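You operate a simulated robot arm through the tools that you are given. There is no shell and no other tool.

The job below is to be done with a simulated robot arm. You get a single attempt, and the scene is never put back.

Task
Swap the full grey sack in the holder for the blue one.
Fine: the grey sack stands on the green square; the grey ring ends down on the blue sack; the twisted sack stays. Set down upright: grey sack, blue sack. Where these are worked on the way, their far stop is far enough and under half their travel is too little: grey ring.

The check looks at the end state, three seconds after you hand in, the way a careful person would. Anything else that was tipped, shoved, dropped, spilled or broken makes it a failure.

Robot
A 7-joint arm with a two-finger parallel gripper, fixed in place. Base frame: the origin is at the foot of the arm, x ahead of it, y to its left, z up. Units: mm, rad, N and s.
With the tool pointing down near the work surface it reaches from about 160 to 640 mm from the base axis. Its first joint turns from -2.496 to 2.496 rad. Payload 3 kg.
Tool frame: the origin (TCP) lies between the finger pads and is the grasp point; the fingertips stand 30 mm ahead of it; z points along the fingers, y is the line along which they close. The gripper opens to 110 mm. The fingers are 20 mm wide and 10 mm thick; the gripper's body (48 by 112 mm) begins 55 mm behind the TCP.
Orientation is told as [roll, pitch, yaw] about the base's x, y, z axes, in that order, counted from this pose: with the fingers straight down and closing along the base's y, the tool's x points along the base's -x, its y along +y and its z along -z.

Tools
- The arm moves only by the tool servo_tool. Its argument "deltas" is a list of rows, each a list of 6 numbers: the shift along the tool's x, y, z in mm, then the turn, a rotation vector about the tool's x, y, z in rad. In form: [[tx, ty, tz, rx, ry, rz], ...]. A call has 1 to 20 rows; each row is the pose to reach, as a shift and turn from the pose commanded when the call began, along the tool's axes at that moment. "claw" is the opening in per cent of the stroke, from 0 (shut) to 100 (fully open), set as the call begins (left out, the last holds). Rows are played at 5 a second. More than 50 mm and 0.15 rad between two rows, or a gripper value outside its range, and nothing of the call is played. A pose out of reach is approached as far as the arm can. The call stops where the force on the tool passes 40 N (or 10 N more than at its start, if that is more) or the arm is blocked; 0.2 s more then pass. The fingers move at their own pace (about 153 mm/s each) and stop on an object; they squeeze with about 44 N. The grip force told is the motor's: it shows also when the fingers shut on nothing. Time passes only in rows, and 0.2 s behind the last, so rows that repeat a pose let the fingers close. The reply holds the time, the measured pose of the TCP, the force on the tool along the base axes, the opening and the grip force, in the units named above and with some noise, with the torque about the TCP (base axes, N m) and any sound that the robot's microphone picked up.
- Cameras (640 x 400 px; columns grow to the right, rows downward): "scene" is fixed at [399.7, -651.2, 1159.7]; the picture's right is [0.04, -1.00, 0.00], its down [0.87, 0.03, -0.50] and it looks along [0.50, 0.02, 0.87] (base axes); focal length 214 px, centre (320, 200). "wrist" rides on the gripper at [72, 17, -103] in the tool frame; the picture's right is [-0.23, 0.97, 0.00], its down [-0.76, -0.18, -0.62] and it looks along [-0.61, -0.14, 0.78] (tool axes); focal length 222 px, centre (320, 200). There is no depth. A picture from a camera that has moved, and an enlarged one, comes with that camera's place and axes in the base frame and with its lens.
- camera(camera): a new picture of that camera. No time passes.
- move_column(by): slides the trunk up (or, below 0, down) by that many mm; the arm rides with it, the base frame stays. It gives what a move gives, with no picture.
- zoom(camera, box): a new picture of the part [left, top, right, bottom] of that camera's present view, enlarged. No time passes.
- job_done(): hands the job in; it is judged then, once.

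Nothing tells you positions but the pictures and the camera data. Unless the task says otherwise, let go and move clear before handing in.

The tools are called as a command line: name --pt "numbers of a row" for each row, then --argument value for the rest, lists and objects as JSON in quotes. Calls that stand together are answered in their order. servo_tool: Moves the arm, as the interface text tells. Its arguments: {"type":"object","properties":{"deltas":{"type":"array","items":{"type":"array","items":{"type":"number"}}},"claw":{"type":"number"}},"required":["deltas"]} The other tools are called the same way: move_column (by) slides the trunk up or down; camera (camera) takes a picture; zoom (camera, box) takes an enlarged picture of a part of a camera's view; job_done () hands the job in.

At the start:

```text
time: 0.0
tcp_pos: [489.3, 24.1, 1394.1]
tool_rot: [0.001, 0.001, 0.0]
wrist_force: [-0.1, 0.1, 0.5]
moment: [-0.02, 0.0, 0.01]
grip_width: 110.3
grip_force: 0.1
trunk travel left (down, up): [-378.0, 112.0]
```

scene: 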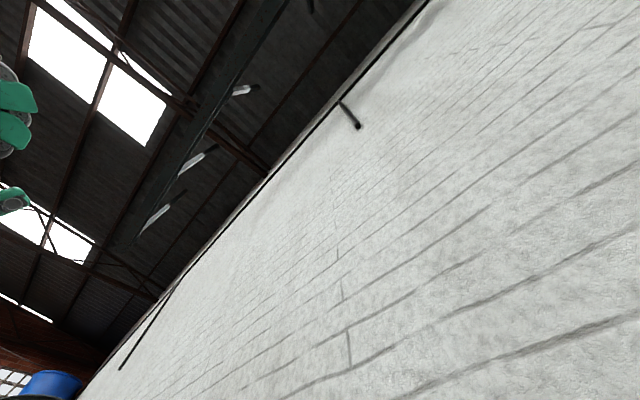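
wrist: 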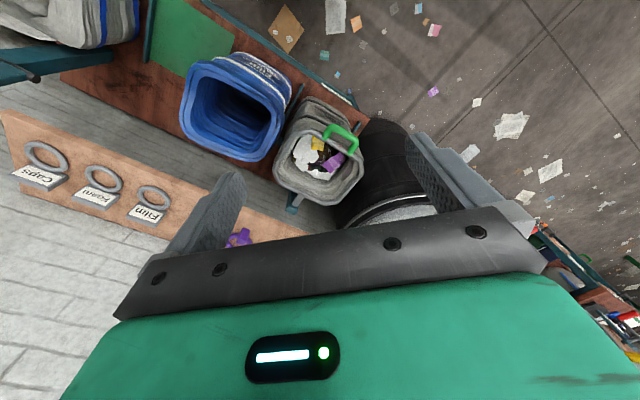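

The scene camera looks up at the roof and is of little use. The wrist view shows a grey sack with a green handle, a blue sack, a green square and three grey rings on a labelled board, so I will zoom in on these first.

zoom --camera "wrist" --box '[0, 100, 260, 260]'

zoom --camera "wrist" --box '[160, 20, 460, 240]'

zoom --camera "wrist" --box '[0, 0, 300, 130]'

zoom --camera "scene" --box '[0, 60, 160, 400]'

```text
2.46 times, centred on (130, 180) of wrist
camera zoom: at [416.0, 42.4, 1496.8], right [0.23, 0.97, 0.0], down [0.76, -0.18, 0.62], along [0.61, -0.14, -0.78], focal length 547 px, centre (788, 249)
```

zoom: 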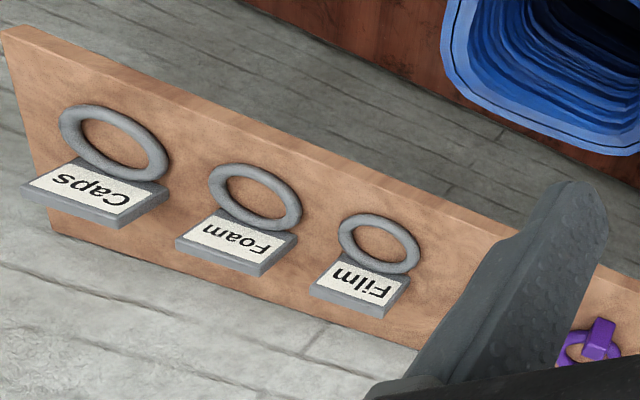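

```text
1.82 times, centred on (310, 130) of wrist
camera zoom: at [416.0, 42.4, 1496.8], right [0.23, 0.97, 0.0], down [0.76, -0.18, 0.62], along [0.61, -0.14, -0.78], focal length 404 px, centre (338, 327)
```

zoom: 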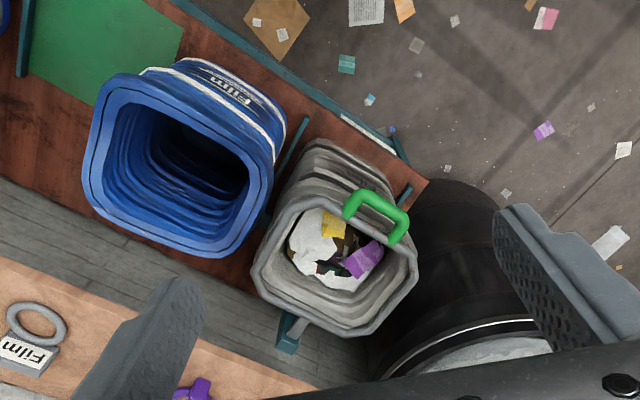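

```text
2.13 times, centred on (150, 65) of wrist
camera zoom: at [416.0, 42.4, 1496.8], right [0.23, 0.97, 0.0], down [0.76, -0.18, 0.62], along [0.61, -0.14, -0.78], focal length 474 px, centre (683, 488)
```

zoom: 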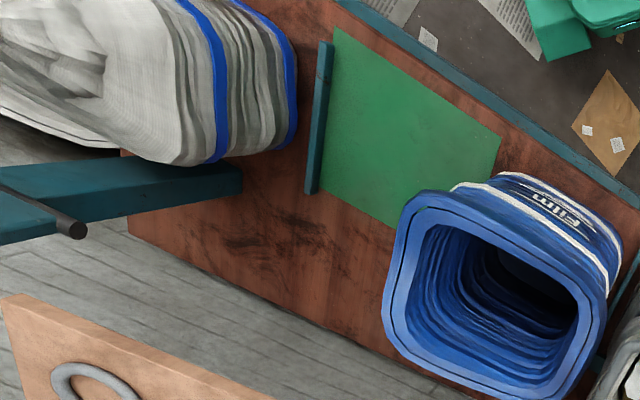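

```text
1.18 times, centred on (80, 230) of scene
camera zoom: at [399.7, -651.2, 1159.7], right [0.04, -1.0, 0.0], down [0.87, 0.03, -0.5], along [0.5, 0.02, 0.87], focal length 252 px, centre (602, 165)
```

zoom: 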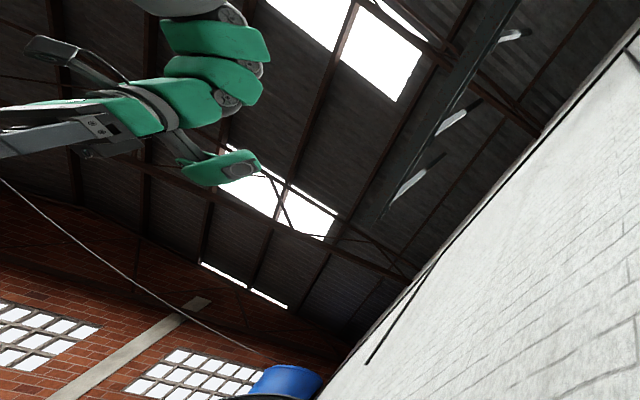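

The picture is turned upside down: its top lies towards the base and its left towards -y. I will move the arm sideways in free air to get parallax on the sacks.

servo_tool --pt "0 -40 0 0 0 0" --pt "0 -80 0 0 0 0" --pt "0 -120 0 0 0 0" --pt "0 -160 0 0 0 0" --pt "0 -200 0 0 0 0" --pt "0 -200 0 0 0 0"

camera --camera "wrist"

```text
time: 1.4
tcp_pos: [488.7, -152.7, 1381.7]
tool_rot: [-0.001, 0.0, 0.0]
wrist_force: [0.0, -0.1, -0.1]
moment: [-0.03, 0.01, 0.02]
grip_width: 110.1
grip_force: 0.1
out of reach, approached as far as the arm can: row 4, 5, 6
trunk travel left (down, up): [-378.0, 112.0]
```

```text
taken
camera wrist: at [416.9, -135.8, 1486.1], right [0.23, 0.97, 0.0], down [0.76, -0.18, 0.62], along [0.61, -0.14, -0.78], focal length 222 px, centre (320, 200)
```

wrist: 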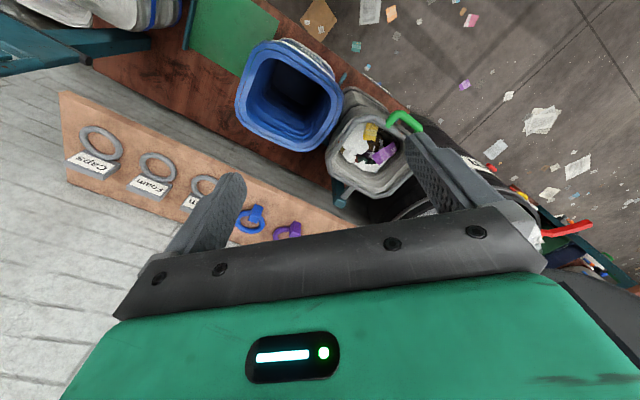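

The first triangulation puts the blue sack's rim near (553, -260, 768). I will lower the trunk partway, which keeps the arm well above everything, and look again.

move_column --by -150

camera --camera "wrist"

camera --camera "scene"

```text
time: 3.1
tcp_pos: [490.7, -153.9, 1233.5]
tool_rot: [-0.001, -0.002, -0.001]
wrist_force: [-0.7, 0.1, 0.4]
moment: [-0.02, 0.0, -0.03]
grip_width: 110.2
grip_force: 0.0
trunk travel left (down, up): [-228.0, 262.0]
```

```text
taken
camera wrist: at [416.7, -136.3, 1336.3], right [0.23, 0.97, 0.0], down [0.76, -0.18, 0.62], along [0.61, -0.14, -0.78], focal length 222 px, centre (320, 200)
```

wrist: 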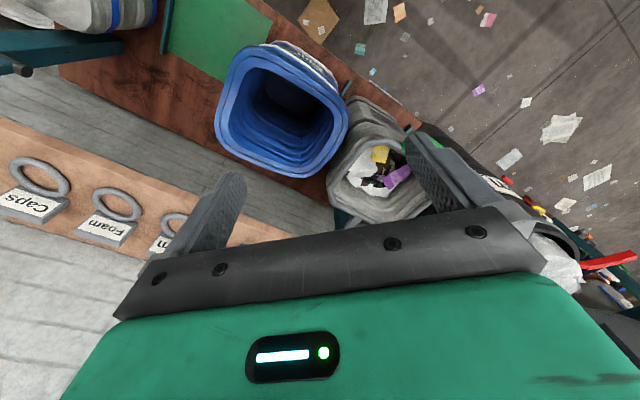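

```text
taken
```

scene: 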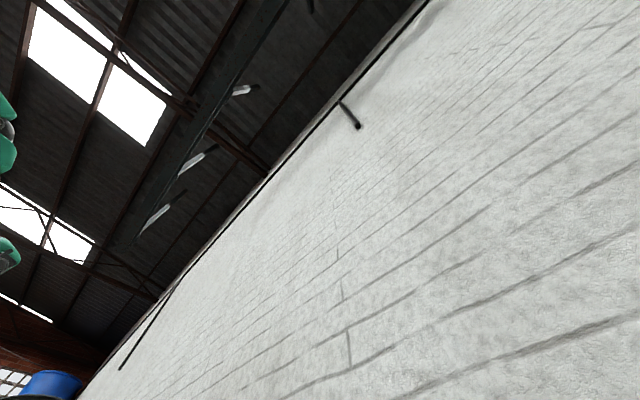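

I still need precise positions, so I will zoom in on the sacks and the table in this view.

zoom --camera "wrist" --box '[200, 30, 460, 240]'

zoom --camera "wrist" --box '[0, 0, 240, 150]'

```text
1.90 times, centred on (330, 135) of wrist
camera zoom: at [416.7, -136.3, 1336.3], right [0.23, 0.97, 0.0], down [0.76, -0.18, 0.62], along [0.61, -0.14, -0.78], focal length 423 px, centre (301, 324)
```

zoom: 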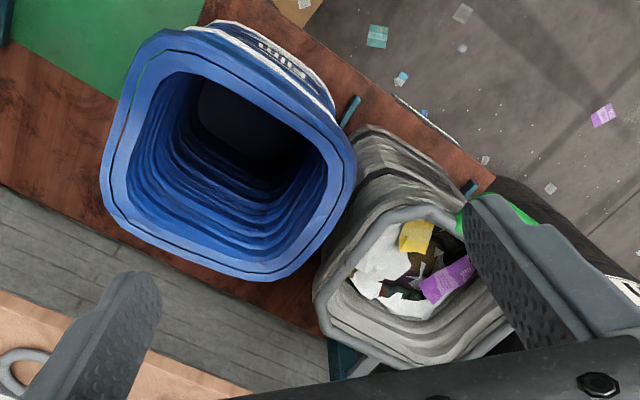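

```text
2.67 times, centred on (120, 75) of wrist
camera zoom: at [416.7, -136.3, 1336.3], right [0.23, 0.97, 0.0], down [0.76, -0.18, 0.62], along [0.61, -0.14, -0.78], focal length 592 px, centre (853, 533)
```

zoom: 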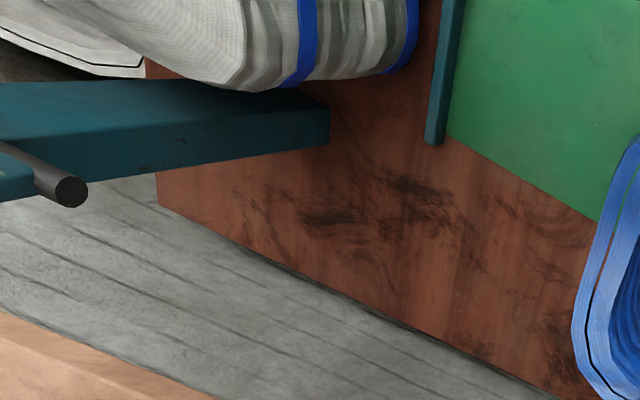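

The grey sack sits at the far end of the diagonal table with a ring around its top carrying the green handle. I will move back and to the left to centre it in the view.

servo_tool --pt "25 38 0 0 0 0" --pt "50 76 0 0 0 0" --pt "75 112 0 0 0 0" --pt "100 148 0 0 0 0" --pt "118 178 0 0 0 0" --pt "118 178 0 0 0 0"

camera --camera "wrist"

zoom --camera "wrist" --box '[200, 100, 400, 225]'

```text
time: 4.5
tcp_pos: [371.5, 25.0, 1234.4]
tool_rot: [0.0, -0.002, 0.0]
wrist_force: [-0.2, -0.6, -0.4]
moment: [-0.04, -0.01, -0.02]
grip_width: 110.2
grip_force: 0.1
trunk travel left (down, up): [-228.0, 262.0]
```

```text
taken
camera wrist: at [297.7, 41.7, 1337.1], right [0.23, 0.97, 0.0], down [0.76, -0.18, 0.62], along [0.61, -0.14, -0.78], focal length 222 px, centre (320, 200)
```

wrist: 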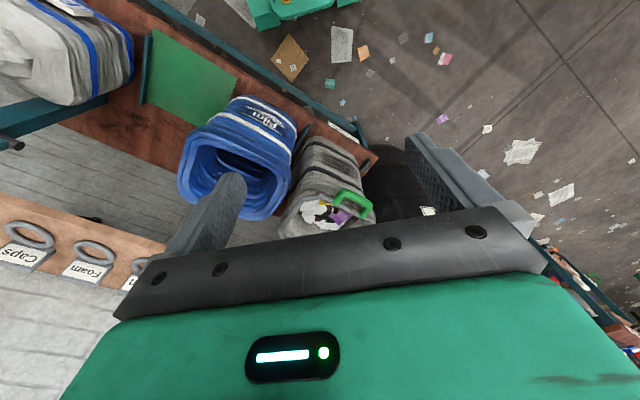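

```text
3.20 times, centred on (300, 162) of wrist
camera zoom: at [297.7, 41.7, 1337.1], right [0.23, 0.97, 0.0], down [0.76, -0.18, 0.62], along [0.61, -0.14, -0.78], focal length 711 px, centre (384, 320)
```

zoom: 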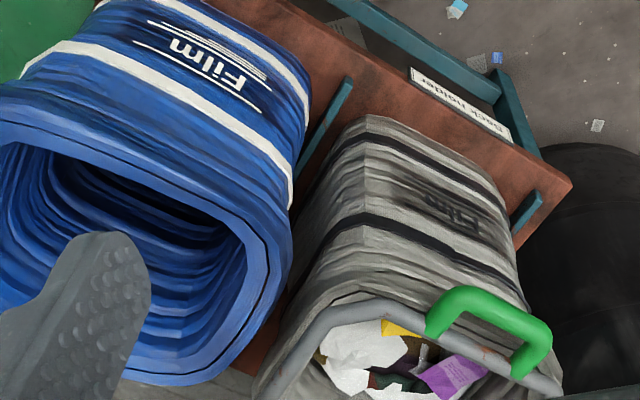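

The table reads "Sack holder", the grey "Film" sack is full with the ring and its green handle on top, and the handle triangulates to about (697, 42, 858). I will lower the trunk further for a closer look.

move_column --by -128

camera --camera "wrist"

zoom --camera "wrist" --box '[200, 100, 400, 225]'

```text
time: 6.1
tcp_pos: [372.0, 24.3, 1106.2]
tool_rot: [0.002, -0.004, 0.0]
wrist_force: [0.1, -0.4, 1.2]
moment: [0.0, 0.0, 0.02]
grip_width: 110.2
grip_force: 0.1
trunk travel left (down, up): [-100.0, 390.0]
```

```text
taken
camera wrist: at [298.1, 41.5, 1209.0], right [0.23, 0.97, 0.0], down [0.76, -0.18, 0.62], along [0.61, -0.14, -0.78], focal length 222 px, centre (320, 200)
```

wrist: 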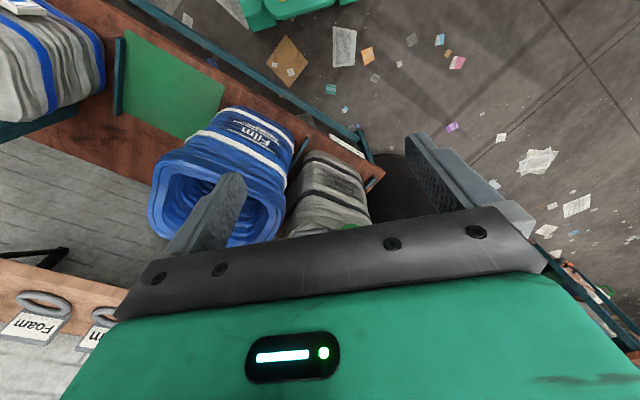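

```text
3.20 times, centred on (300, 162) of wrist
camera zoom: at [298.1, 41.5, 1209.0], right [0.23, 0.97, 0.0], down [0.76, -0.18, 0.62], along [0.61, -0.14, -0.78], focal length 711 px, centre (384, 320)
```

zoom: 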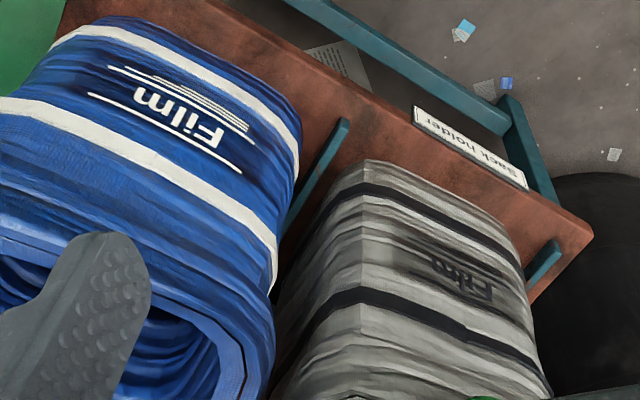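

The gripper hides the lower part of the picture, so I will move forward at this height, which is above everything, to see the holder in the upper half.

servo_tool --pt "-40 0 0 0 0 0" --pt "-80 0 0 0 0 0" --pt "-120 0 0 0 0 0" --pt "-150 0 0 0 0 0" --pt "-150 0 0 0 0 0"

camera --camera "wrist"

zoom --camera "wrist" --box '[200, 50, 440, 220]'

```text
time: 7.3
tcp_pos: [522.1, 24.9, 1097.3]
tool_rot: [0.0, 0.002, 0.001]
wrist_force: [0.3, -0.5, 0.3]
moment: [0.01, 0.03, -0.01]
grip_width: 110.1
grip_force: 0.0
out of reach, approached as far as the arm can: row 4, 5
trunk travel left (down, up): [-100.0, 390.0]
```

```text
taken
camera wrist: at [448.5, 42.2, 1200.9], right [0.23, 0.97, 0.0], down [0.76, -0.18, 0.62], along [0.61, -0.14, -0.78], focal length 222 px, centre (320, 200)
```

wrist: 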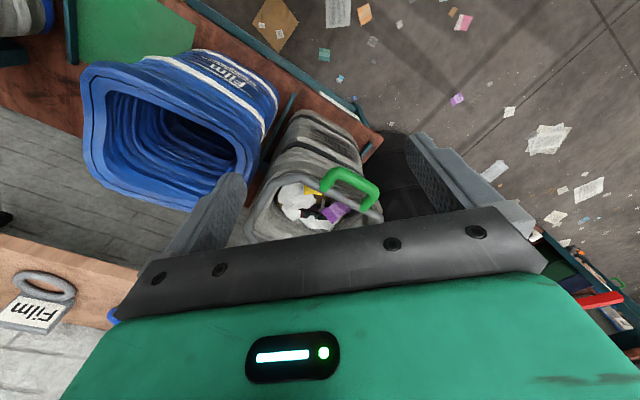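

```text
2.35 times, centred on (320, 135) of wrist
camera zoom: at [448.5, 42.2, 1200.9], right [0.23, 0.97, 0.0], down [0.76, -0.18, 0.62], along [0.61, -0.14, -0.78], focal length 523 px, centre (320, 353)
```

zoom: 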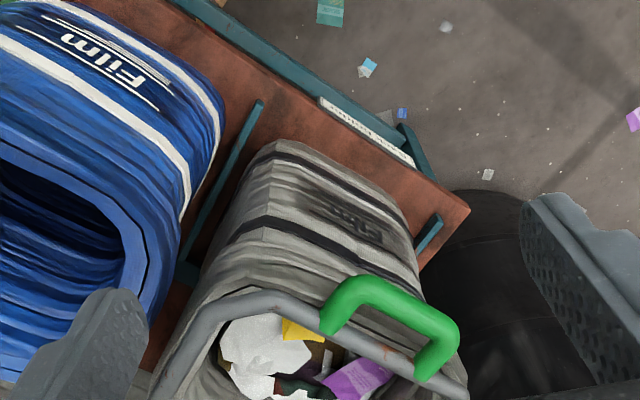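

The arm reaches only about 522 mm out at this height, and the table corner triangulates to about (814, 190, 453). I will take zooms here to fix the table's direction and the green square.

zoom --camera "wrist" --box '[0, 0, 320, 200]'

zoom --camera "wrist" --box '[240, 80, 400, 180]'

zoom --camera "wrist" --box '[220, 150, 400, 250]'

```text
2.00 times, centred on (160, 100) of wrist
camera zoom: at [448.5, 42.2, 1200.9], right [0.23, 0.97, 0.0], down [0.76, -0.18, 0.62], along [0.61, -0.14, -0.78], focal length 444 px, centre (640, 400)
```

zoom: 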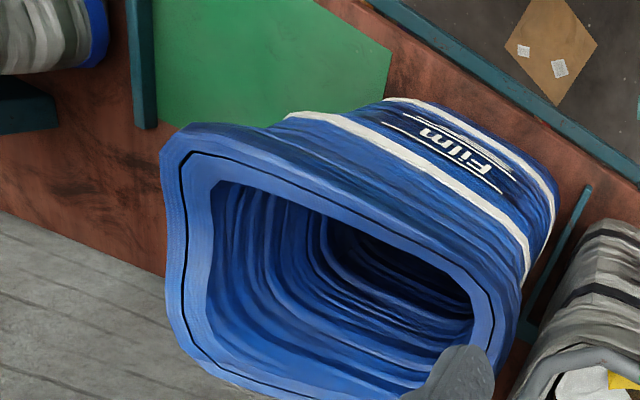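

```text
4.00 times, centred on (320, 130) of wrist
camera zoom: at [448.5, 42.2, 1200.9], right [0.23, 0.97, 0.0], down [0.76, -0.18, 0.62], along [0.61, -0.14, -0.78], focal length 888 px, centre (320, 480)
```

zoom: 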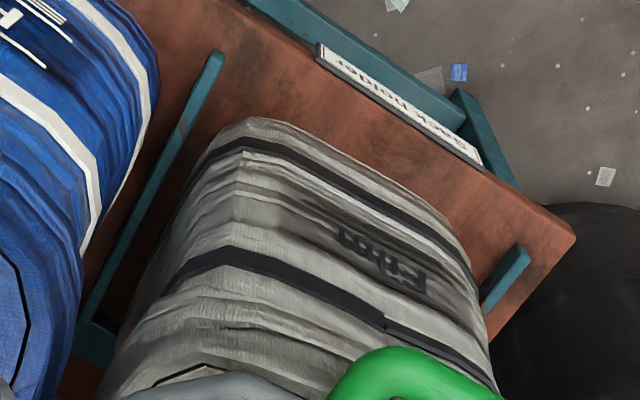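

```text
3.56 times, centred on (310, 200) of wrist
camera zoom: at [448.5, 42.2, 1200.9], right [0.23, 0.97, 0.0], down [0.76, -0.18, 0.62], along [0.61, -0.14, -0.78], focal length 790 px, centre (356, 200)
```

zoom: 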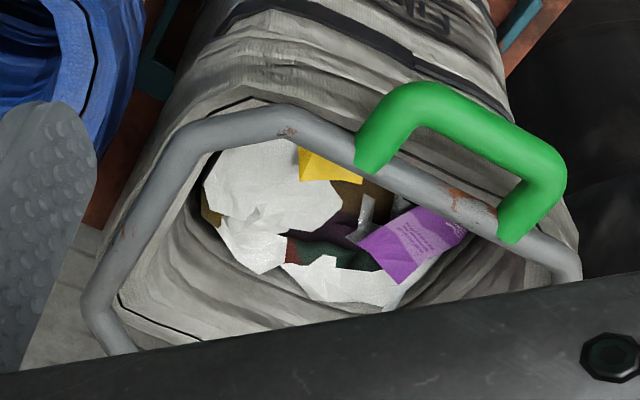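

The table runs at about 45° to the base axes, with its near edge about 435 mm from the base. I will yaw the tool to face the table squarely so that I can look at the back of the holder and the ring's hinge.

servo_tool --pt "5 20 0 0 0 0.13" --pt "10 40 0 0 0 0.26" --pt "15 60 0 0 0 0.39" --pt "20 80 0 0 0 0.52" --pt "25 100 0 0 0 0.66" --pt "25 110 0 0 0 0.7976" --pt "25 110 0 0 0 0.7976"

camera --camera "wrist"

```text
time: 8.9
tcp_pos: [496.1, 135.0, 1098.8]
tool_rot: [-0.001, 0.001, -0.799]
wrist_force: [1.4, -0.4, 0.6]
moment: [0.03, 0.0, 0.01]
grip_width: 110.2
grip_force: 0.1
trunk travel left (down, up): [-100.0, 390.0]
```

```text
taken
camera wrist: at [457.0, 198.2, 1201.9], right [0.86, 0.52, 0.0], down [0.4, -0.67, 0.62], along [0.32, -0.53, -0.78], focal length 222 px, centre (320, 200)
```

wrist: 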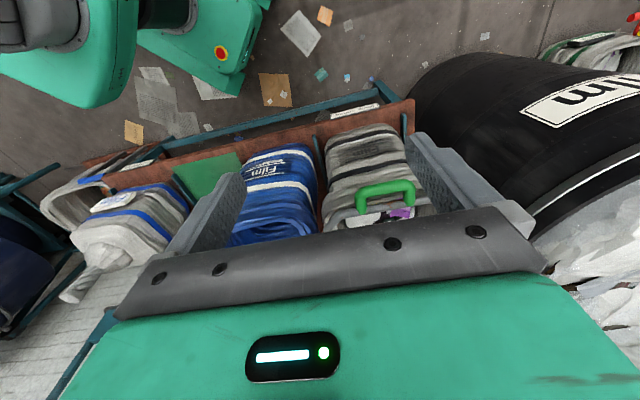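

Facing the table, I can see the blue sack, the holder, the green square and, further left, the tied white sack. I will now tilt the fingers forward to look over the holder to its far side.

servo_tool --pt "0 0 0 0 -0.12 0" --pt "0 0 0 0 -0.24 0" --pt "0 0 0 0 -0.36 0" --pt "0 0 0 0 -0.5 0" --pt "0 0 0 0 -0.5 0"

camera --camera "wrist"

zoom --camera "wrist" --box '[200, 20, 440, 170]'

```text
time: 10.1
tcp_pos: [496.6, 133.6, 1099.3]
tool_rot: [0.001, -0.501, -0.8]
wrist_force: [-0.6, -0.8, 0.0]
moment: [-0.01, 0.0, 0.0]
grip_width: 109.8
grip_force: 0.2
trunk travel left (down, up): [-100.0, 390.0]
```

```text
taken
camera wrist: at [429.1, 227.0, 1154.3], right [0.84, 0.54, 0.11], down [0.13, -0.39, 0.91], along [0.53, -0.75, -0.39], focal length 222 px, centre (320, 200)
```

wrist: 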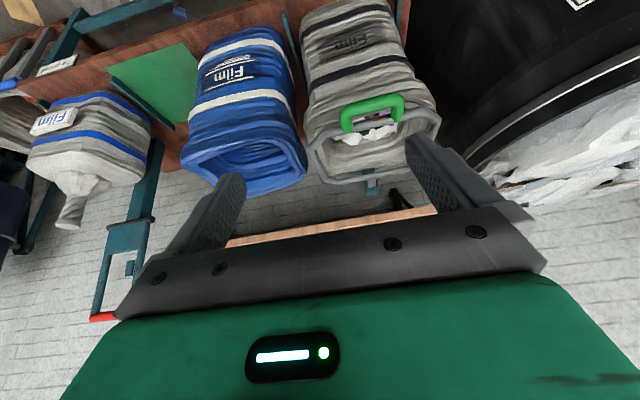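

```text
2.67 times, centred on (320, 95) of wrist
camera zoom: at [429.1, 227.0, 1154.3], right [0.84, 0.54, 0.11], down [0.13, -0.39, 0.91], along [0.53, -0.75, -0.39], focal length 592 px, centre (320, 480)
```

zoom: 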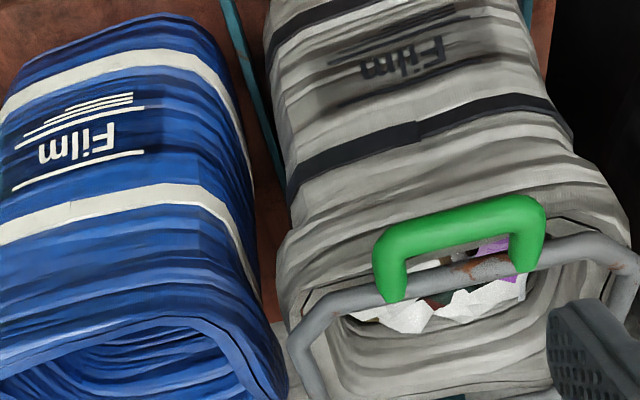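

This gives a clear view of the ring and its U-shaped green handle, with the tied sack behind a teal post on the left. I will zoom on the back of the ring and the post.

zoom --camera "wrist" --box '[280, 80, 460, 210]'

zoom --camera "wrist" --box '[0, 0, 240, 160]'

zoom --camera "wrist" --box '[0, 140, 240, 330]'

```text
3.08 times, centred on (370, 145) of wrist
camera zoom: at [429.1, 227.0, 1154.3], right [0.84, 0.54, 0.11], down [0.13, -0.39, 0.91], along [0.53, -0.75, -0.39], focal length 684 px, centre (166, 369)
```

zoom: 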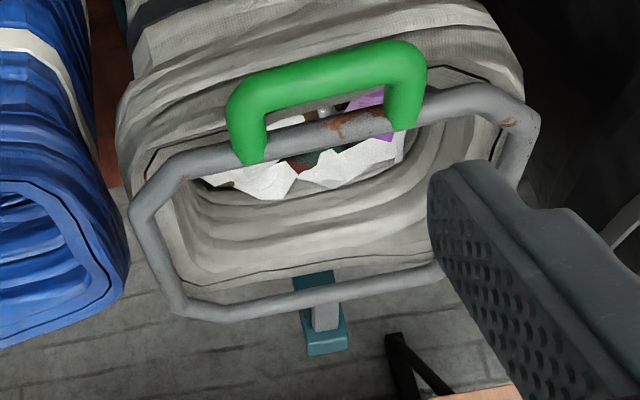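

```text
2.50 times, centred on (120, 80) of wrist
camera zoom: at [429.1, 227.0, 1154.3], right [0.84, 0.54, 0.11], down [0.13, -0.39, 0.91], along [0.53, -0.75, -0.39], focal length 555 px, centre (820, 500)
```

zoom: 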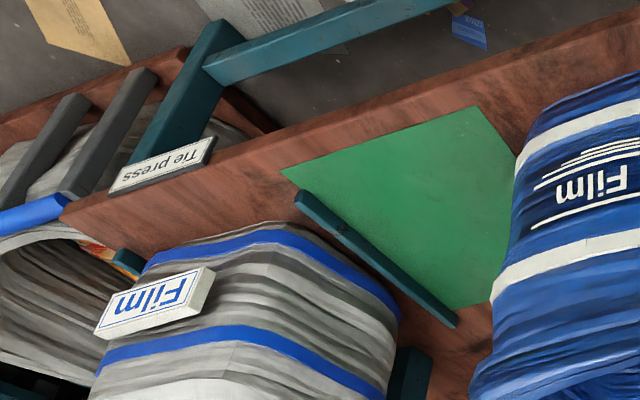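

```text
2.11 times, centred on (120, 235) of wrist
camera zoom: at [429.1, 227.0, 1154.3], right [0.84, 0.54, 0.11], down [0.13, -0.39, 0.91], along [0.53, -0.75, -0.39], focal length 468 px, centre (741, 126)
```

zoom: 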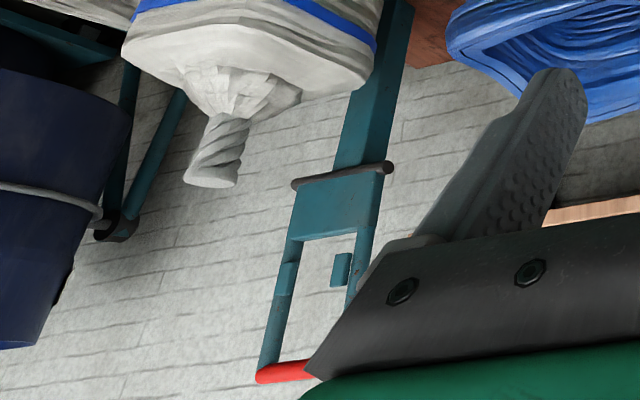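

The ring is a chamfered rectangle of tube, roughly 205 by 246 mm at about z 880, mounted at its back centre on a short teal post. The handle's crossbar is near (675, 52, 874), so I will test the arm's reach in the free space above it.

servo_tool --pt "-17 12 32 0 0 0" --pt "-34 24 64 0 0 0" --pt "-51 36 96 0 0 0" --pt "-68 48 128 0 0 0" --pt "-85 60 160 0 0 0" --pt "-103 72 192 0 0 0" --pt "-103 72 192 0 0 0"

camera --camera "wrist"

```text
time: 11.7
tcp_pos: [676.3, 55.0, 980.4]
tool_rot: [0.001, -0.499, -0.797]
wrist_force: [-0.2, -1.0, -0.2]
moment: [0.0, 0.02, 0.01]
grip_width: 110.0
grip_force: 0.1
trunk travel left (down, up): [-100.0, 390.0]
```

```text
taken
camera wrist: at [609.6, 147.8, 1036.4], right [0.84, 0.54, 0.11], down [0.13, -0.39, 0.91], along [0.53, -0.75, -0.4], focal length 222 px, centre (320, 200)
```

wrist: 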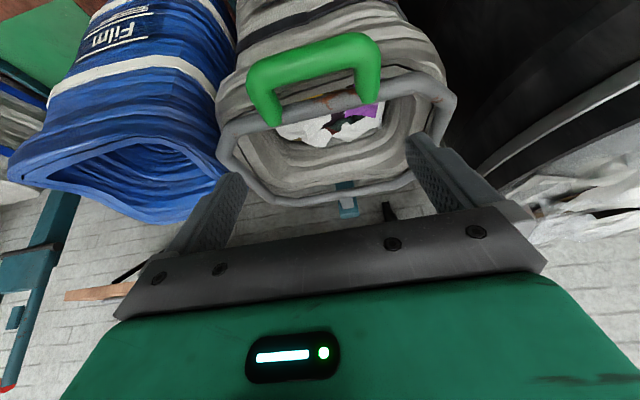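

The arm reaches here without trouble. I will zoom in on the ring's rear mount.

zoom --camera "wrist" --box '[200, 20, 480, 220]'

zoom --camera "wrist" --box '[300, 150, 420, 230]'

```text
2.00 times, centred on (340, 120) of wrist
camera zoom: at [609.6, 147.8, 1036.4], right [0.84, 0.54, 0.11], down [0.13, -0.39, 0.91], along [0.53, -0.75, -0.4], focal length 444 px, centre (280, 360)
```

zoom: 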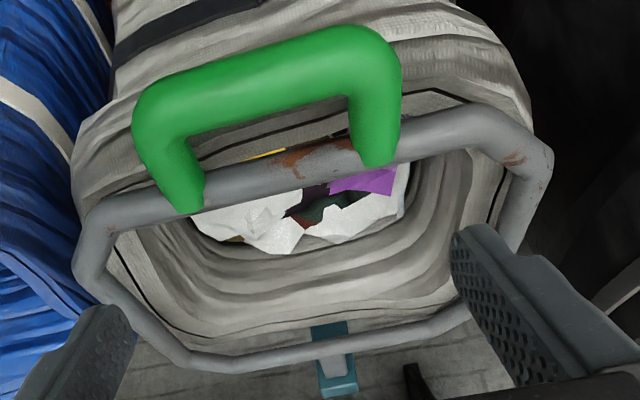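

```text
5.00 times, centred on (360, 190) of wrist
camera zoom: at [609.6, 147.8, 1036.4], right [0.84, 0.54, 0.11], down [0.13, -0.39, 0.91], along [0.53, -0.75, -0.4], focal length 1111 px, centre (120, 250)
```

zoom: 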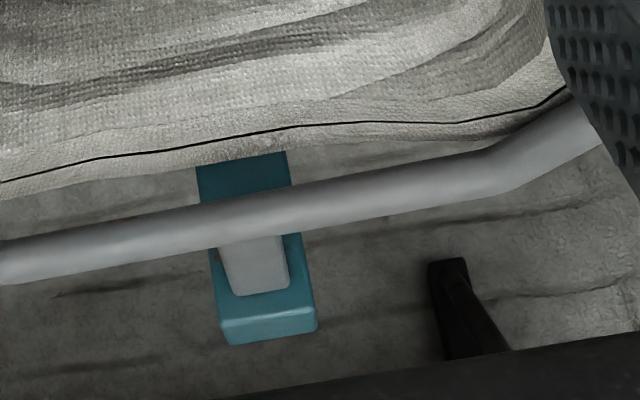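

The ring seems to hang on a lug at the back post, with the near bar at about N 473 and the handle crossbar at about N 433, both near z 875 to 880 (N is the distance into the table). I will back off and roll the gripper a quarter turn so that the fingers can close above and below the crossbar.

servo_tool --pt "10.5 0 -5.7 0 0 -0.1428" --pt "21 0 -11.4 0 0 -0.2856" --pt "31.5 0 -17.1 0 0 -0.4284" --pt "42 0 -22.9 0 0 -0.5712" --pt "52.5 -1 -28.6 0 0 -0.714" --pt "63 -1 -34.3 0 0 -0.8568" --pt "73.5 -2 -40 0 0 -0.9996" --pt "84 -2 -45.7 0 0 -1.1424" --pt "94.5 -2 -51.4 0 0 -1.2852" --pt "105 -2 -57.2 0 0 -1.428" --pt "115 -2.5 -62.9 0 0 -1.5708" --pt "115 -2.5 -62.9 0 0 -1.5708"

```text
time: 14.3
tcp_pos: [583.6, 147.3, 978.2]
tool_rot: [-0.5, 0.0, 0.775]
wrist_force: [-0.2, 0.4, 0.7]
moment: [0.02, -0.03, -0.01]
grip_width: 110.0
grip_force: 0.1
trunk travel left (down, up): [-100.0, 390.0]
```

The roll worked. Now I will tilt the fingers up to horizontal so that they point into the table.

servo_tool --pt "0 0 0 0.134 0 0" --pt "0 0 0 0.268 0 0" --pt "0 0 0 0.402 0 0" --pt "0 0 0 0.536 0 0" --pt "0 0 0 0.67 0 0" --pt "0 0 0 0.804 0 0" --pt "0 0 0 0.938 0 0" --pt "0 0 0 1.07 0 0" --pt "0 0 0 1.07 0 0"

camera --camera "wrist"

```text
time: 16.3
tcp_pos: [582.7, 147.2, 980.4]
tool_rot: [-1.572, 0.0, 0.772]
wrist_force: [-0.1, 0.2, -0.3]
moment: [0.02, -0.01, 0.0]
grip_width: 110.1
grip_force: 0.1
trunk travel left (down, up): [-100.0, 390.0]
```

```text
taken
camera wrist: at [458.0, 169.9, 962.7], right [0.16, 0.16, -0.97], down [0.11, 0.98, 0.18], along [0.98, -0.14, 0.14], focal length 222 px, centre (320, 200)
```

wrist: 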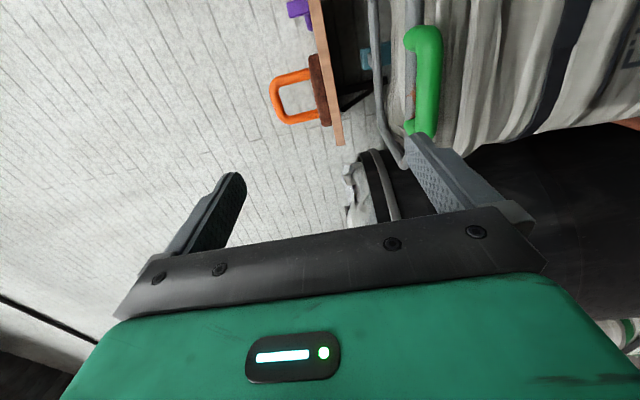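

This side view has picture right pointing down in the world, and the ring and its mount are nearly edge on. I will zoom in to judge the mechanism and the heights.

zoom --camera "wrist" --box '[300, 0, 500, 180]'

zoom --camera "wrist" --box '[330, 0, 450, 80]'

```text
2.22 times, centred on (400, 90) of wrist
camera zoom: at [458.0, 169.9, 962.7], right [0.16, 0.16, -0.97], down [0.11, 0.98, 0.18], along [0.98, -0.14, 0.14], focal length 494 px, centre (142, 444)
```

zoom: 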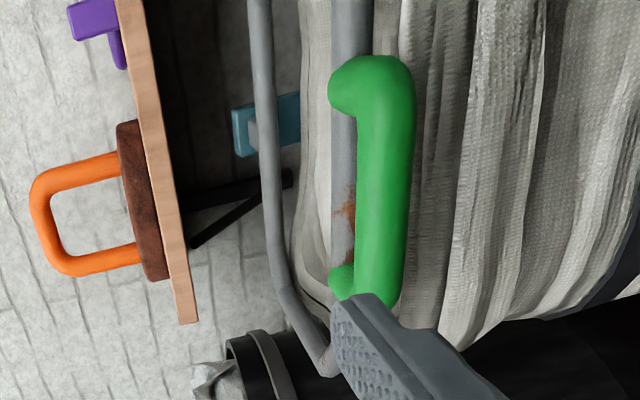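

```text
5.00 times, centred on (390, 40) of wrist
camera zoom: at [458.0, 169.9, 962.7], right [0.16, 0.16, -0.97], down [0.11, 0.98, 0.18], along [0.98, -0.14, 0.14], focal length 1111 px, centre (-30, 1000)
```

zoom: 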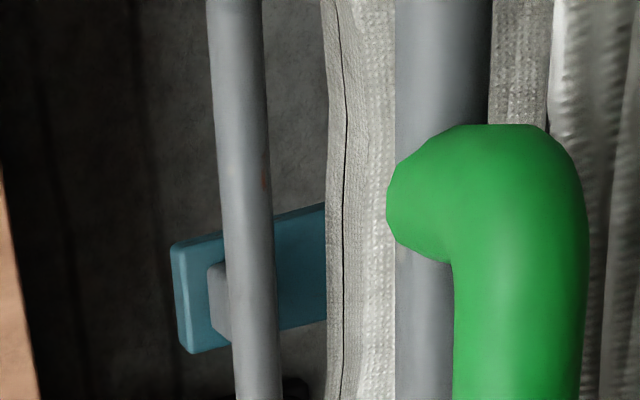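

The ring is level at about z 873, held by a lug at the top of the back post near N 695, so it very likely hinges there. I will lower to the crossbar's height while still well in front of it, with a part-open claw for a loose cage around the tube.

servo_tool --pt "0 36 0 0 0 0" --pt "0 72 0 0 0 0" --pt "0 109 0 0 0 0" --pt "0 109 30 0 0 0" --pt "0 109 60 0 0 0" --pt "0 109 60 0 0 0" --claw 55

camera --camera "wrist"

zoom --camera "wrist" --box '[200, 20, 440, 220]'

```text
time: 17.7
tcp_pos: [624.6, 102.9, 871.1]
tool_rot: [-1.572, 0.0, 0.774]
wrist_force: [0.2, 0.7, -0.4]
moment: [-0.01, -0.01, 0.04]
grip_width: 60.6
grip_force: 0.1
trunk travel left (down, up): [-100.0, 390.0]
```

```text
taken
camera wrist: at [499.5, 127.0, 854.0], right [0.16, 0.16, -0.97], down [0.11, 0.98, 0.18], along [0.98, -0.14, 0.14], focal length 222 px, centre (320, 200)
```

wrist: 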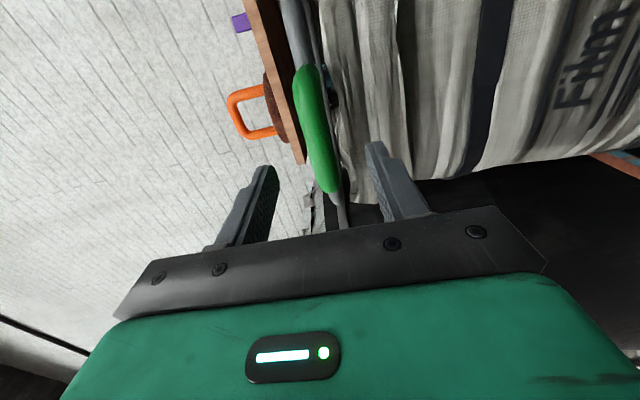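

```text
2.00 times, centred on (320, 120) of wrist
camera zoom: at [499.5, 127.0, 854.0], right [0.16, 0.16, -0.97], down [0.11, 0.98, 0.18], along [0.98, -0.14, 0.14], focal length 444 px, centre (320, 360)
```

zoom: 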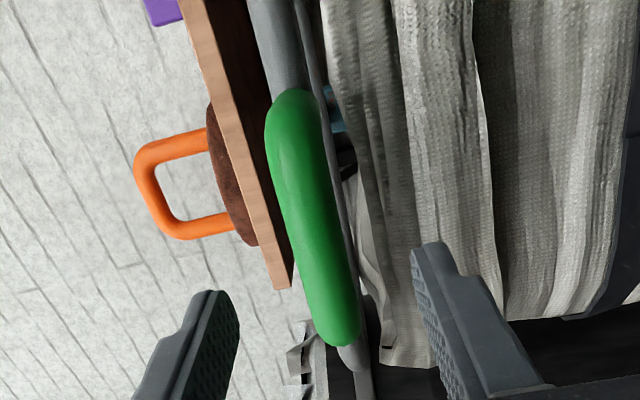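

The crossbar is centred between the fingers at about z 871 and T 519. I will advance around it and then narrow to a loose cage.

servo_tool --pt "0 0 20 0 0 0" --pt "0 0 40 0 0 0" --pt "0 0 56 0 0 0" --pt "0 0 56 0 0 0"

servo_tool --pt "0 0 0 0 0 0" --pt "0 0 0 0 0 0" --claw 34

camera --camera "wrist"

zoom --camera "wrist" --box '[200, 60, 440, 220]'

```text
time: 18.7
tcp_pos: [662.6, 62.7, 869.6]
tool_rot: [-1.571, -0.001, 0.772]
wrist_force: [0.5, 0.2, 0.3]
moment: [-0.02, -0.03, 0.0]
grip_width: 60.3
grip_force: 0.0
trunk travel left (down, up): [-100.0, 390.0]
```

```text
time: 19.3
tcp_pos: [663.2, 63.6, 870.6]
tool_rot: [-1.57, -0.001, 0.773]
wrist_force: [-0.1, 0.4, -0.7]
moment: [-0.01, 0.02, -0.02]
grip_width: 37.4
grip_force: 0.0
trunk travel left (down, up): [-100.0, 390.0]
```

```text
taken
camera wrist: at [537.9, 85.9, 853.1], right [0.16, 0.16, -0.97], down [0.11, 0.98, 0.18], along [0.98, -0.14, 0.14], focal length 222 px, centre (320, 200)
```

wrist: 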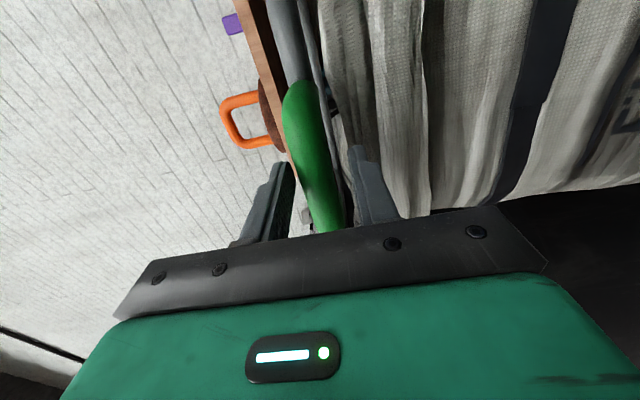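

```text
2.50 times, centred on (320, 140) of wrist
camera zoom: at [537.9, 85.9, 853.1], right [0.16, 0.16, -0.97], down [0.11, 0.98, 0.18], along [0.98, -0.14, 0.14], focal length 555 px, centre (320, 350)
```

zoom: 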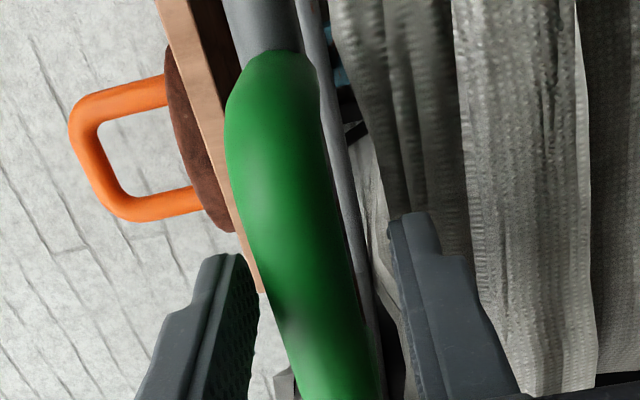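

The crossbar is caged between the fingers. I will lift a little first to feel whether the ring swings up on its hinge.

servo_tool --pt "0 -8 0 0 0 0" --pt "0 -18 0 0 0 0" --pt "0 -30 1 0 0 0" --pt "0 -45 3 0 0 0" --pt "0 -45 3 0 0 0"

camera --camera "wrist"

```text
time: 20.5
tcp_pos: [666.0, 62.5, 917.4]
tool_rot: [-1.569, -0.001, 0.772]
wrist_force: [-0.7, 0.1, -4.1]
moment: [0.05, 0.06, 0.04]
grip_width: 39.3
grip_force: 1.2
trunk travel left (down, up): [-100.0, 390.0]
```

```text
taken
camera wrist: at [541.4, 85.9, 899.2], right [0.16, 0.16, -0.97], down [0.11, 0.98, 0.18], along [0.98, -0.14, 0.14], focal length 222 px, centre (320, 200)
```

wrist: 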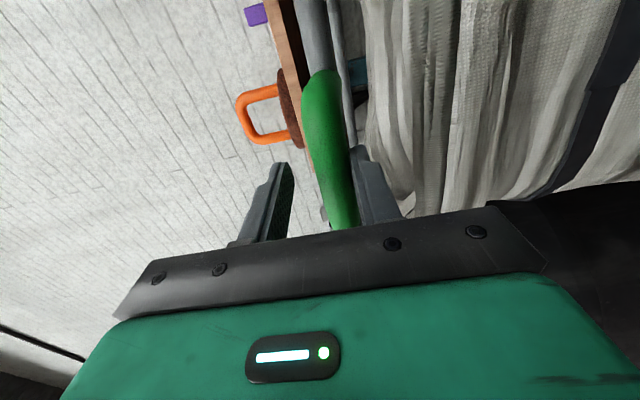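

The ring lifts with only about 4 N. I will follow the hinge arc a bit further and check the view.

servo_tool --pt "0 -16 3 0 0 0" --pt "0 -32 7 0 0 0" --pt "0 -48 12 0 0 0" --pt "0 -64 18 0 0 0" --pt "0 -64 18 0 0 0"

camera --camera "wrist"

zoom --camera "wrist" --box '[240, 0, 480, 220]'

```text
time: 21.7
tcp_pos: [677.1, 49.5, 980.6]
tool_rot: [-1.571, 0.0, 0.771]
wrist_force: [-0.8, -1.4, -1.5]
moment: [-0.01, 0.07, 0.01]
grip_width: 38.6
grip_force: 1.8
trunk travel left (down, up): [-100.0, 390.0]
```

```text
taken
camera wrist: at [552.3, 72.4, 963.8], right [0.16, 0.16, -0.97], down [0.11, 0.98, 0.18], along [0.98, -0.14, 0.14], focal length 222 px, centre (320, 200)
```

wrist: 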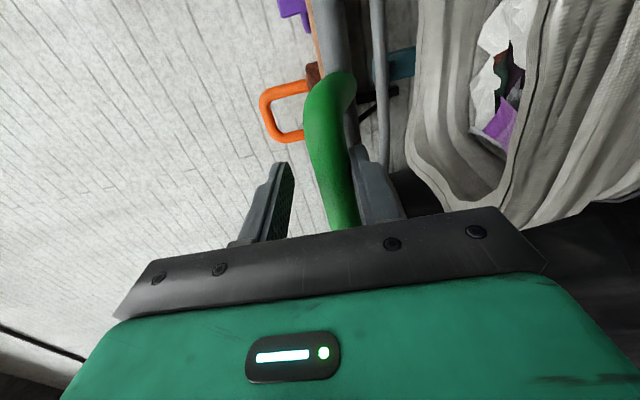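

```text
1.82 times, centred on (360, 110) of wrist
camera zoom: at [552.3, 72.4, 963.8], right [0.16, 0.16, -0.97], down [0.11, 0.98, 0.18], along [0.98, -0.14, 0.14], focal length 404 px, centre (247, 364)
```

zoom: 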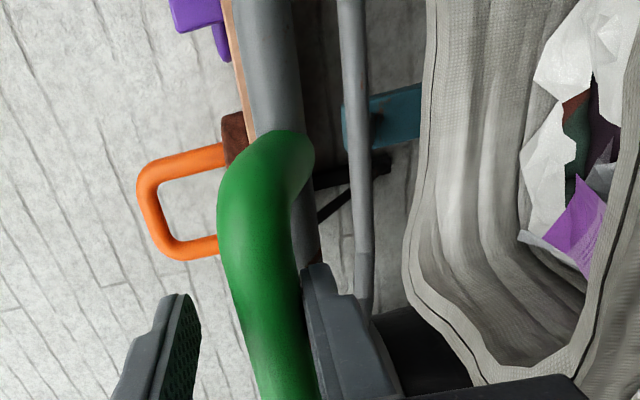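

The back bar stays at the post while the front swings up, so the hinge is confirmed. I will continue along the arc.

servo_tool --pt "0 -17 9 0 0 0" --pt "0 -33 19.4 0 0 0" --pt "0 -50 30 0 0 0" --pt "0 -65 42.4 0 0 0" --pt "0 -80 56 0 0 0" --pt "0 -93 70 0 0 0" --pt "0 -93 70 0 0 0"

camera --camera "wrist"

```text
time: 23.3
tcp_pos: [725.3, 2.8, 1075.6]
tool_rot: [-1.576, -0.001, 0.777]
wrist_force: [-14.8, 24.6, 19.8]
moment: [0.17, -0.1, 0.25]
grip_width: 27.3
grip_force: 0.2
trunk travel left (down, up): [-100.0, 390.0]
```

```text
taken
camera wrist: at [600.5, 24.9, 1058.0], right [0.17, 0.16, -0.97], down [0.11, 0.98, 0.18], along [0.98, -0.13, 0.15], focal length 222 px, centre (320, 200)
```

wrist: 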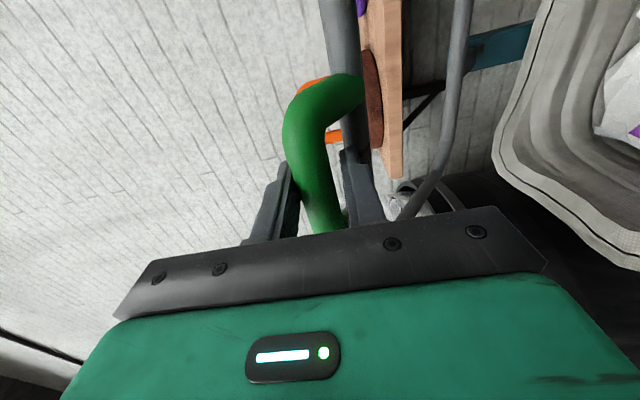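

The lower fingertip is touching the ring's near bar, so the hinge must lie further back than I assumed, nearer N 740. I will back out slightly to release that contact.

servo_tool --pt "0 0 -6 0 0 0" --pt "0 0 -12 0 0 0" --pt "0 0 -12 0 0 0"

camera --camera "wrist"

zoom --camera "wrist" --box '[260, 0, 500, 220]'

```text
time: 24.1
tcp_pos: [719.7, 6.5, 1071.5]
tool_rot: [-1.57, 0.001, 0.773]
wrist_force: [-0.5, 8.2, 1.0]
moment: [0.24, -0.03, 0.23]
grip_width: 37.0
grip_force: 0.0
trunk travel left (down, up): [-100.0, 390.0]
```

```text
taken
camera wrist: at [594.3, 30.0, 1054.4], right [0.16, 0.16, -0.97], down [0.11, 0.98, 0.18], along [0.98, -0.14, 0.14], focal length 222 px, centre (320, 200)
```

wrist: 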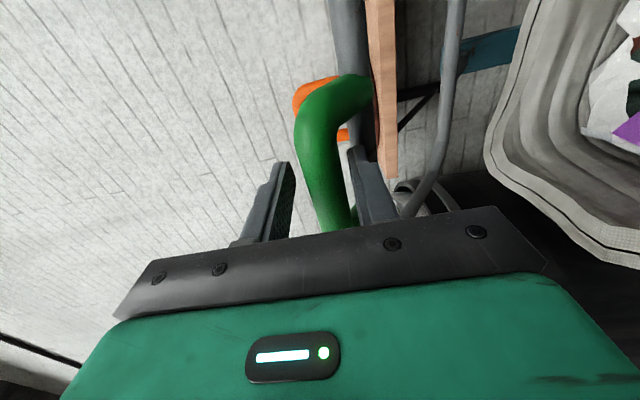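

```text
1.82 times, centred on (380, 110) of wrist
camera zoom: at [594.3, 30.0, 1054.4], right [0.16, 0.16, -0.97], down [0.11, 0.98, 0.18], along [0.98, -0.14, 0.14], focal length 404 px, centre (211, 364)
```

zoom: 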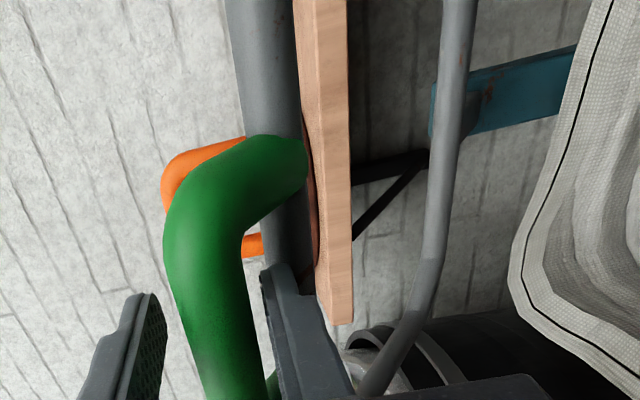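

The geometry now fits a hinge at about N 740, z 873. I will open the claw a little to see whether the ring holds itself or drops onto the lower finger.

servo_tool --pt "0 0 0 0 0 0" --pt "0 0 0 0 0 0" --pt "0 0 0 0 0 0" --claw 75

zoom --camera "wrist" --box '[260, 0, 500, 220]'

```text
time: 24.5
tcp_pos: [713.9, 10.7, 1080.3]
tool_rot: [-1.583, -0.004, 0.775]
wrist_force: [-30.0, 12.6, 18.8]
moment: [0.22, 1.0, -0.26]
grip_width: 73.1
grip_force: 0.1
trunk travel left (down, up): [-100.0, 390.0]
stopped in row 1: the force on the tool passed its limit at 47 N (the readings are from after the stop); the commanded pose is now the measured one
```

```text
1.82 times, centred on (380, 110) of wrist
camera zoom: at [589.8, 33.8, 1062.1], right [0.17, 0.15, -0.97], down [0.11, 0.98, 0.17], along [0.98, -0.13, 0.15], focal length 404 px, centre (211, 364)
```

zoom: 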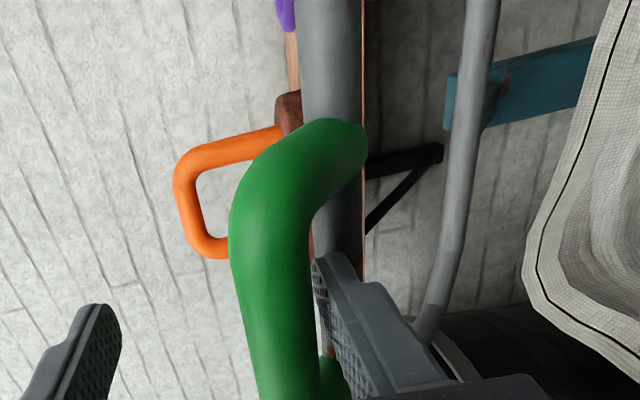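

Opening pushed the lower finger against the near bar. I will back off gently to relieve it and look again.

servo_tool --pt "0 0 -6 0 0 0" --pt "0 0 -12 0 0 0" --pt "0 0 -12 0 0 0"

camera --camera "wrist"

zoom --camera "wrist" --box '[260, 0, 500, 220]'

```text
time: 25.3
tcp_pos: [711.3, 16.6, 1075.0]
tool_rot: [-1.576, -0.003, 0.774]
wrist_force: [-3.8, 1.3, -0.6]
moment: [0.0, 0.24, -0.03]
grip_width: 82.9
grip_force: 0.8
trunk travel left (down, up): [-100.0, 390.0]
```

```text
taken
camera wrist: at [585.4, 40.1, 1057.5], right [0.17, 0.16, -0.97], down [0.11, 0.98, 0.18], along [0.98, -0.13, 0.15], focal length 222 px, centre (320, 200)
```

wrist: 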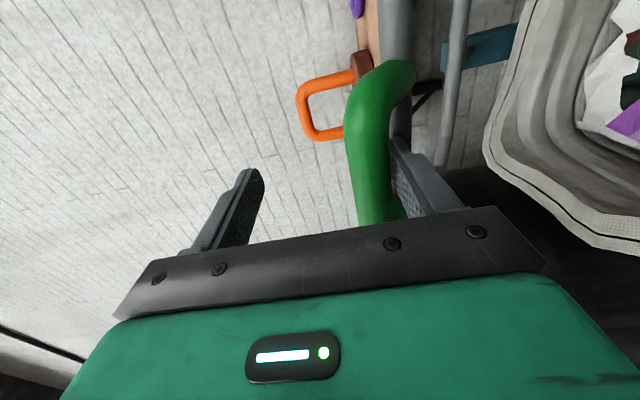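

```text
1.82 times, centred on (380, 110) of wrist
camera zoom: at [585.4, 40.1, 1057.5], right [0.17, 0.16, -0.97], down [0.11, 0.98, 0.18], along [0.98, -0.13, 0.15], focal length 404 px, centre (211, 364)
```

zoom: 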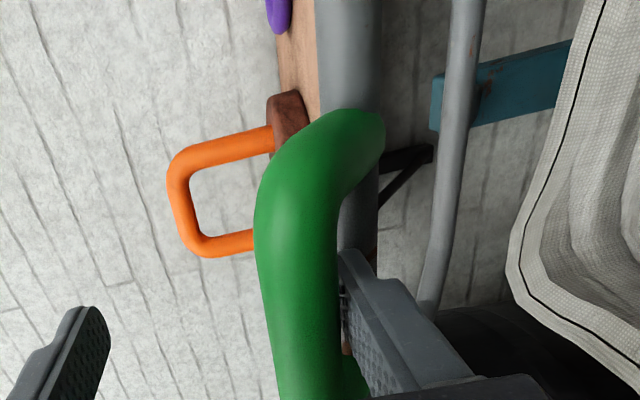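

The crossbar appears to rest on the lower finger. I will drop the finger along the arc to see whether the ring follows under gravity.

servo_tool --pt "0 12 -10 0 0 0" --pt "0 24 -20 0 0 0" --pt "0 24 -20 0 0 0" --pt "0 24 -20 0 0 0"

zoom --camera "wrist" --box '[260, 0, 500, 220]'

```text
time: 26.3
tcp_pos: [697.1, 32.7, 1050.9]
tool_rot: [-1.576, -0.002, 0.775]
wrist_force: [0.2, 2.1, -2.8]
moment: [0.06, -0.03, 0.01]
grip_width: 84.1
grip_force: 1.2
trunk travel left (down, up): [-100.0, 390.0]
```

```text
1.82 times, centred on (380, 110) of wrist
camera zoom: at [572.5, 54.8, 1033.9], right [0.17, 0.16, -0.97], down [0.11, 0.98, 0.18], along [0.98, -0.13, 0.15], focal length 404 px, centre (211, 364)
```

zoom: 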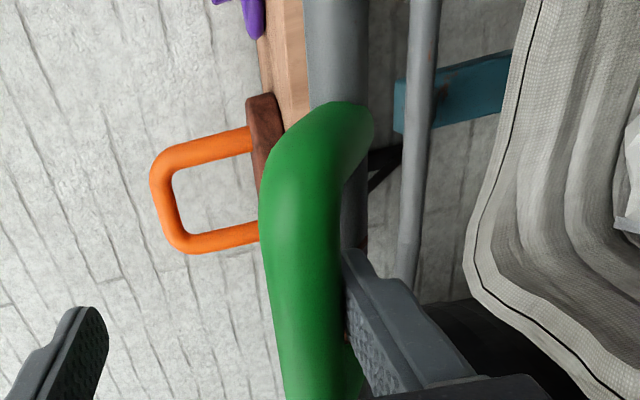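

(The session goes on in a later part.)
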